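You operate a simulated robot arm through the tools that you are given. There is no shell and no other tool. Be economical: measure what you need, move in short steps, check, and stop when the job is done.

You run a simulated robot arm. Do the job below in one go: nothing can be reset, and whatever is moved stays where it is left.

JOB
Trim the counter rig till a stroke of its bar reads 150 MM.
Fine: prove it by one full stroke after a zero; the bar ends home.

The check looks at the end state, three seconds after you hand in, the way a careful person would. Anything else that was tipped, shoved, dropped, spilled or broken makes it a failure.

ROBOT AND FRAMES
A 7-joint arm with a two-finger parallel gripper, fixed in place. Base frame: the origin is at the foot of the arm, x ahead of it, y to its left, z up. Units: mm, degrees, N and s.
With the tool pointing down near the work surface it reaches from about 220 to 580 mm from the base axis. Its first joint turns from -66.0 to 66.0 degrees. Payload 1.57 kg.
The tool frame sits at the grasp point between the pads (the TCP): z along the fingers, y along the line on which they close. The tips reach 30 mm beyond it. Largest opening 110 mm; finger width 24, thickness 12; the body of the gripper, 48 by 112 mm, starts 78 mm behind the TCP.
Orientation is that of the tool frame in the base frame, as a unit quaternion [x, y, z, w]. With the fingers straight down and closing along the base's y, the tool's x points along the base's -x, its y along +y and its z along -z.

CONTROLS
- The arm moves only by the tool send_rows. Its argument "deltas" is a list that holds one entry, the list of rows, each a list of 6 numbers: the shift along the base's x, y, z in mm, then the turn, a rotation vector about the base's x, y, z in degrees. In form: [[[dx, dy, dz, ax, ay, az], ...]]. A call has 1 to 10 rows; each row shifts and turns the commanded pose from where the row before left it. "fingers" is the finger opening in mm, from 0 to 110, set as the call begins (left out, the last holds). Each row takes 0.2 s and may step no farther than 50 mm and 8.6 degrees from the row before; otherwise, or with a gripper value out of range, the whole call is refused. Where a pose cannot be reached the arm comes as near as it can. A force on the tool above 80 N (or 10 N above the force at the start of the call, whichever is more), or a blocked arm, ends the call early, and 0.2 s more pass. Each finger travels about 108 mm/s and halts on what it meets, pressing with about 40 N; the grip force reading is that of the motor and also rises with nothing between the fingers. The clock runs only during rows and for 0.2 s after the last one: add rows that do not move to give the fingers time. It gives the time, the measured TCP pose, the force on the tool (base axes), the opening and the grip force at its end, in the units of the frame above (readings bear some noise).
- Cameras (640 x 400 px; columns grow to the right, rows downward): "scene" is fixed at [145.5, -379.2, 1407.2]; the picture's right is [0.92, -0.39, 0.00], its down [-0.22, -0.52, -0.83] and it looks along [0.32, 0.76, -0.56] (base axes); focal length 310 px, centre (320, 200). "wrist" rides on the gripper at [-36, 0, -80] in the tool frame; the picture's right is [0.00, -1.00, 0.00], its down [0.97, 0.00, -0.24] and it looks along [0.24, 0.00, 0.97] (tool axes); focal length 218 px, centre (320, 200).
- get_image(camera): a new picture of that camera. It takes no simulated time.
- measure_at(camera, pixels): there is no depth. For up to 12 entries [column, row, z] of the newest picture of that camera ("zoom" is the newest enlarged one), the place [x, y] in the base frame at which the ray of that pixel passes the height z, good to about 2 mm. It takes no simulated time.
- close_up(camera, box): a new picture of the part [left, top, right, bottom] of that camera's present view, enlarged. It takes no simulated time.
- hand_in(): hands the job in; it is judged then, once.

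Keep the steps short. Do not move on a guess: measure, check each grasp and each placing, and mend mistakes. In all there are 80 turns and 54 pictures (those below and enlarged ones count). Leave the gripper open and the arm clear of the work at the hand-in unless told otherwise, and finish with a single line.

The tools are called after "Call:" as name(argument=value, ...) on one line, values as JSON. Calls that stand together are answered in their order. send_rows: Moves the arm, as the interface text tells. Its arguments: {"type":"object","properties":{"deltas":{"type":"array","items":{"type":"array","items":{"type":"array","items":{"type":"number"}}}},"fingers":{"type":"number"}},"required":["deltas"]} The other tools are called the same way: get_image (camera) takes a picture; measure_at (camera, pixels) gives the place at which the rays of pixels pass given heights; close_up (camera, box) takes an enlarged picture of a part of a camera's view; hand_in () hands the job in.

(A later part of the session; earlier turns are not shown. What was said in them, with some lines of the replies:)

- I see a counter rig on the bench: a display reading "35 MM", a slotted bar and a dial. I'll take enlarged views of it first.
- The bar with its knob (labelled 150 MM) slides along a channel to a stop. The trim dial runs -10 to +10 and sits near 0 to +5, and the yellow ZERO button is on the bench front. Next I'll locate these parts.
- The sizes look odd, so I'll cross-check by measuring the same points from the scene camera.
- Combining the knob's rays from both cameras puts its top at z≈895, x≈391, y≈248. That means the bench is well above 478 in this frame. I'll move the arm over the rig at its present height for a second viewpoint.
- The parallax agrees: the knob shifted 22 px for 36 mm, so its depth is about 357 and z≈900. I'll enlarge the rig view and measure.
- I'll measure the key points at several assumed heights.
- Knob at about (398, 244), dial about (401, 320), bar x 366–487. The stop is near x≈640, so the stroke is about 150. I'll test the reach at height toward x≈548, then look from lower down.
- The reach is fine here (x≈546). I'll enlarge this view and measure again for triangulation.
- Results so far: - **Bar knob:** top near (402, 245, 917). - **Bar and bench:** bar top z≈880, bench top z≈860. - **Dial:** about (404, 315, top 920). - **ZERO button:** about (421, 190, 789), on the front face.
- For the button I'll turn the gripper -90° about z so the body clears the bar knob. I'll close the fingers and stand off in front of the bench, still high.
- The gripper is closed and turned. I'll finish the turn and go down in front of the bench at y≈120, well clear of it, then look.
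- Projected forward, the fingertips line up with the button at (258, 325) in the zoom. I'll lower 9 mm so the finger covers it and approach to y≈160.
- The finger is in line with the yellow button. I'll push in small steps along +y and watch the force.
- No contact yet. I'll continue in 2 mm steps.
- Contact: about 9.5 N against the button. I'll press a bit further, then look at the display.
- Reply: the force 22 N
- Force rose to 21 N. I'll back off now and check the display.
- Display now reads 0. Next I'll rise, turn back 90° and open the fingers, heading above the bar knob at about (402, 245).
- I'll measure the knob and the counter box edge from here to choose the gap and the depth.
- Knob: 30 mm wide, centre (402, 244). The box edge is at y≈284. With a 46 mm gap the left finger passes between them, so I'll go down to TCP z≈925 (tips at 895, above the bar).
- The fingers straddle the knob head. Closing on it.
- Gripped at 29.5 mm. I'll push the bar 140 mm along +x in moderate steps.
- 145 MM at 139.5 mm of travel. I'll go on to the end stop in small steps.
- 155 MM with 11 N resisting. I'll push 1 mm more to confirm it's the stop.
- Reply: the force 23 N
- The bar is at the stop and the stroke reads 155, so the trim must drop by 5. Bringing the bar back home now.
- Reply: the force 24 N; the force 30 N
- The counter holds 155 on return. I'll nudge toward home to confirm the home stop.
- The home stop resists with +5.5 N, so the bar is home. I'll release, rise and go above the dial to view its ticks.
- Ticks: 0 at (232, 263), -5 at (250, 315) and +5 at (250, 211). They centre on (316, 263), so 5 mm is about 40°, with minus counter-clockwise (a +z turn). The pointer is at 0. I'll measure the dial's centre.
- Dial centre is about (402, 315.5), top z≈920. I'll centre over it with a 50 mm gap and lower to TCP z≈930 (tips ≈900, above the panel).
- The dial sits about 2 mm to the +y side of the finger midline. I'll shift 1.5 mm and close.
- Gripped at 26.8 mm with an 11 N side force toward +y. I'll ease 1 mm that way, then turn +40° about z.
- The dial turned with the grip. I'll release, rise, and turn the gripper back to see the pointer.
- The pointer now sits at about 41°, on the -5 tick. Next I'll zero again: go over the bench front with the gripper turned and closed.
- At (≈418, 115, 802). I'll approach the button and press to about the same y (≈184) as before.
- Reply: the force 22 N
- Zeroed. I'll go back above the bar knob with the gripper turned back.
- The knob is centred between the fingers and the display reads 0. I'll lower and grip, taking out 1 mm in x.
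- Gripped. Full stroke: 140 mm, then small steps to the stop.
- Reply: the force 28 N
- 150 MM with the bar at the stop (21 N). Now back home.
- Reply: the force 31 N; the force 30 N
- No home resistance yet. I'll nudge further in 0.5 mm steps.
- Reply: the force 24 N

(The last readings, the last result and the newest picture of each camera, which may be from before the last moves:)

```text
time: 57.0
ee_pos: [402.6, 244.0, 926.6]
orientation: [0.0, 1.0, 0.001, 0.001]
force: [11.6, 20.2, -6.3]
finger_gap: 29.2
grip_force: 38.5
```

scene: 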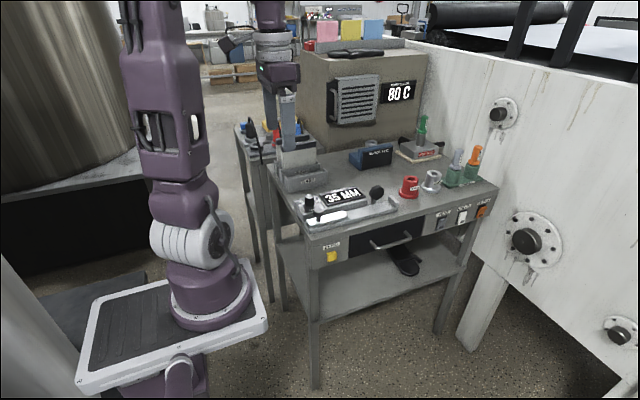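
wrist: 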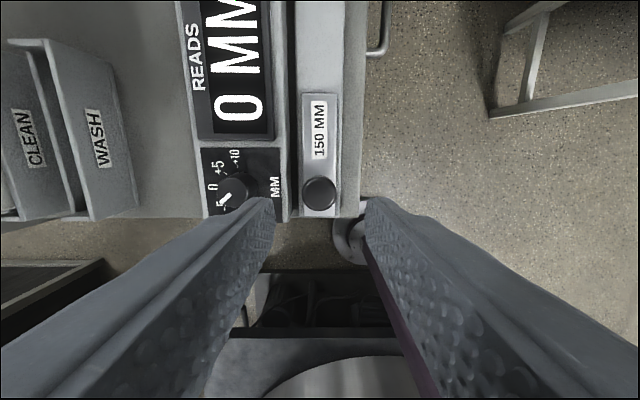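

Home stop felt (+11.6 N). I'll relieve the strain slightly, open, rise and check.

Call:
send_rows(deltas=[[[0.5, 0, 0, 0, 0, 0], [0, 0, 0, 0, 0, 0]]])

Call:
send_rows(deltas=[[[0, 0, 0, 0, 0, 0], [0, 0, 0, 0, 0, 0]]], fingers=46)

Call:
send_rows(deltas=[[[0, 0, 30, 0, 0, 0], [0, 0, 40, 0, 0, 0], [0, 0, 40, 0, 0, 0], [0, 0, 40, 0, 0, 0], [-20, -10, 30, 0, 0, 0], [-20, -10, 30, 0, 0, 0], [0, 0, 0, 0, 0, 0]]])

Call:
send_rows(deltas=[[[0, 0, 0, 0, 0, 0], [0, 0, 0, 0, 0, 0], [0, 0, 0, 0, 0, 0]]], fingers=110)

Call:
close_up(camera="scene", box=[270, 160, 430, 260])

Call:
close_up(camera="wrist", box=[220, 0, 380, 120])

```text
time: 57.6
ee_pos: [402.1, 245.0, 925.7]
orientation: [0.0, 1.0, 0.001, 0.001]
force: [13.0, 16.2, -4.2]
finger_gap: 29.2
grip_force: 38.8
```

```text
time: 58.2
ee_pos: [401.0, 243.8, 927.0]
orientation: [0.0, 1.0, -0.001, -0.001]
force: [0.6, -0.2, 0.1]
finger_gap: 45.7
grip_force: 0.1
```

```text
time: 59.8
ee_pos: [360.6, 224.3, 1137.3]
orientation: [-0.001, 1.0, 0.0, 0.0]
force: [-0.2, 0.3, 1.3]
finger_gap: 46.1
grip_force: 0.1
```

```text
time: 60.6
ee_pos: [361.0, 223.1, 1135.2]
orientation: [0.0, 1.0, 0.001, 0.0]
force: [-0.9, 0.8, -0.2]
finger_gap: 109.9
grip_force: 0.0
```

```text
4.00 times, centred on (350, 210) of scene
```

zoom: 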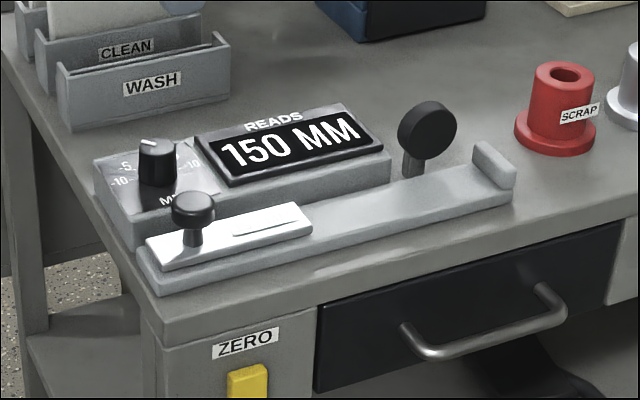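

```text
3.33 times, centred on (300, 60) of wrist
```

zoom: 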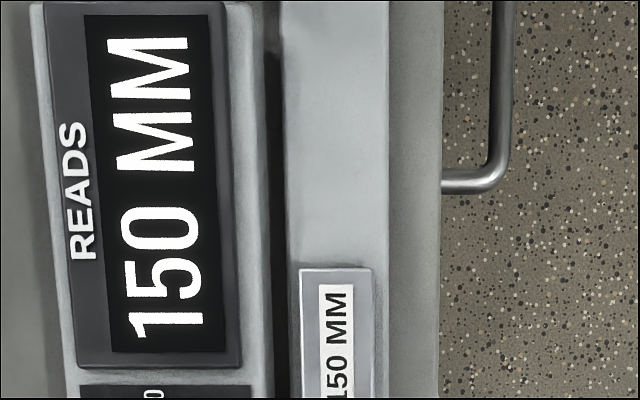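

The display holds 150 MM and the bar sits at the same home position as in the first picture. The trim is at -5, the gripper is open and the arm is clear, so I'm handing in.

Call:
hand_in()

```text
The job is handed in.
```

I set the trim dial from 0 to -5, and one full stroke after a zero now reads 150 MM (it read 155 before), with the bar back home, the gripper open and the arm clear.
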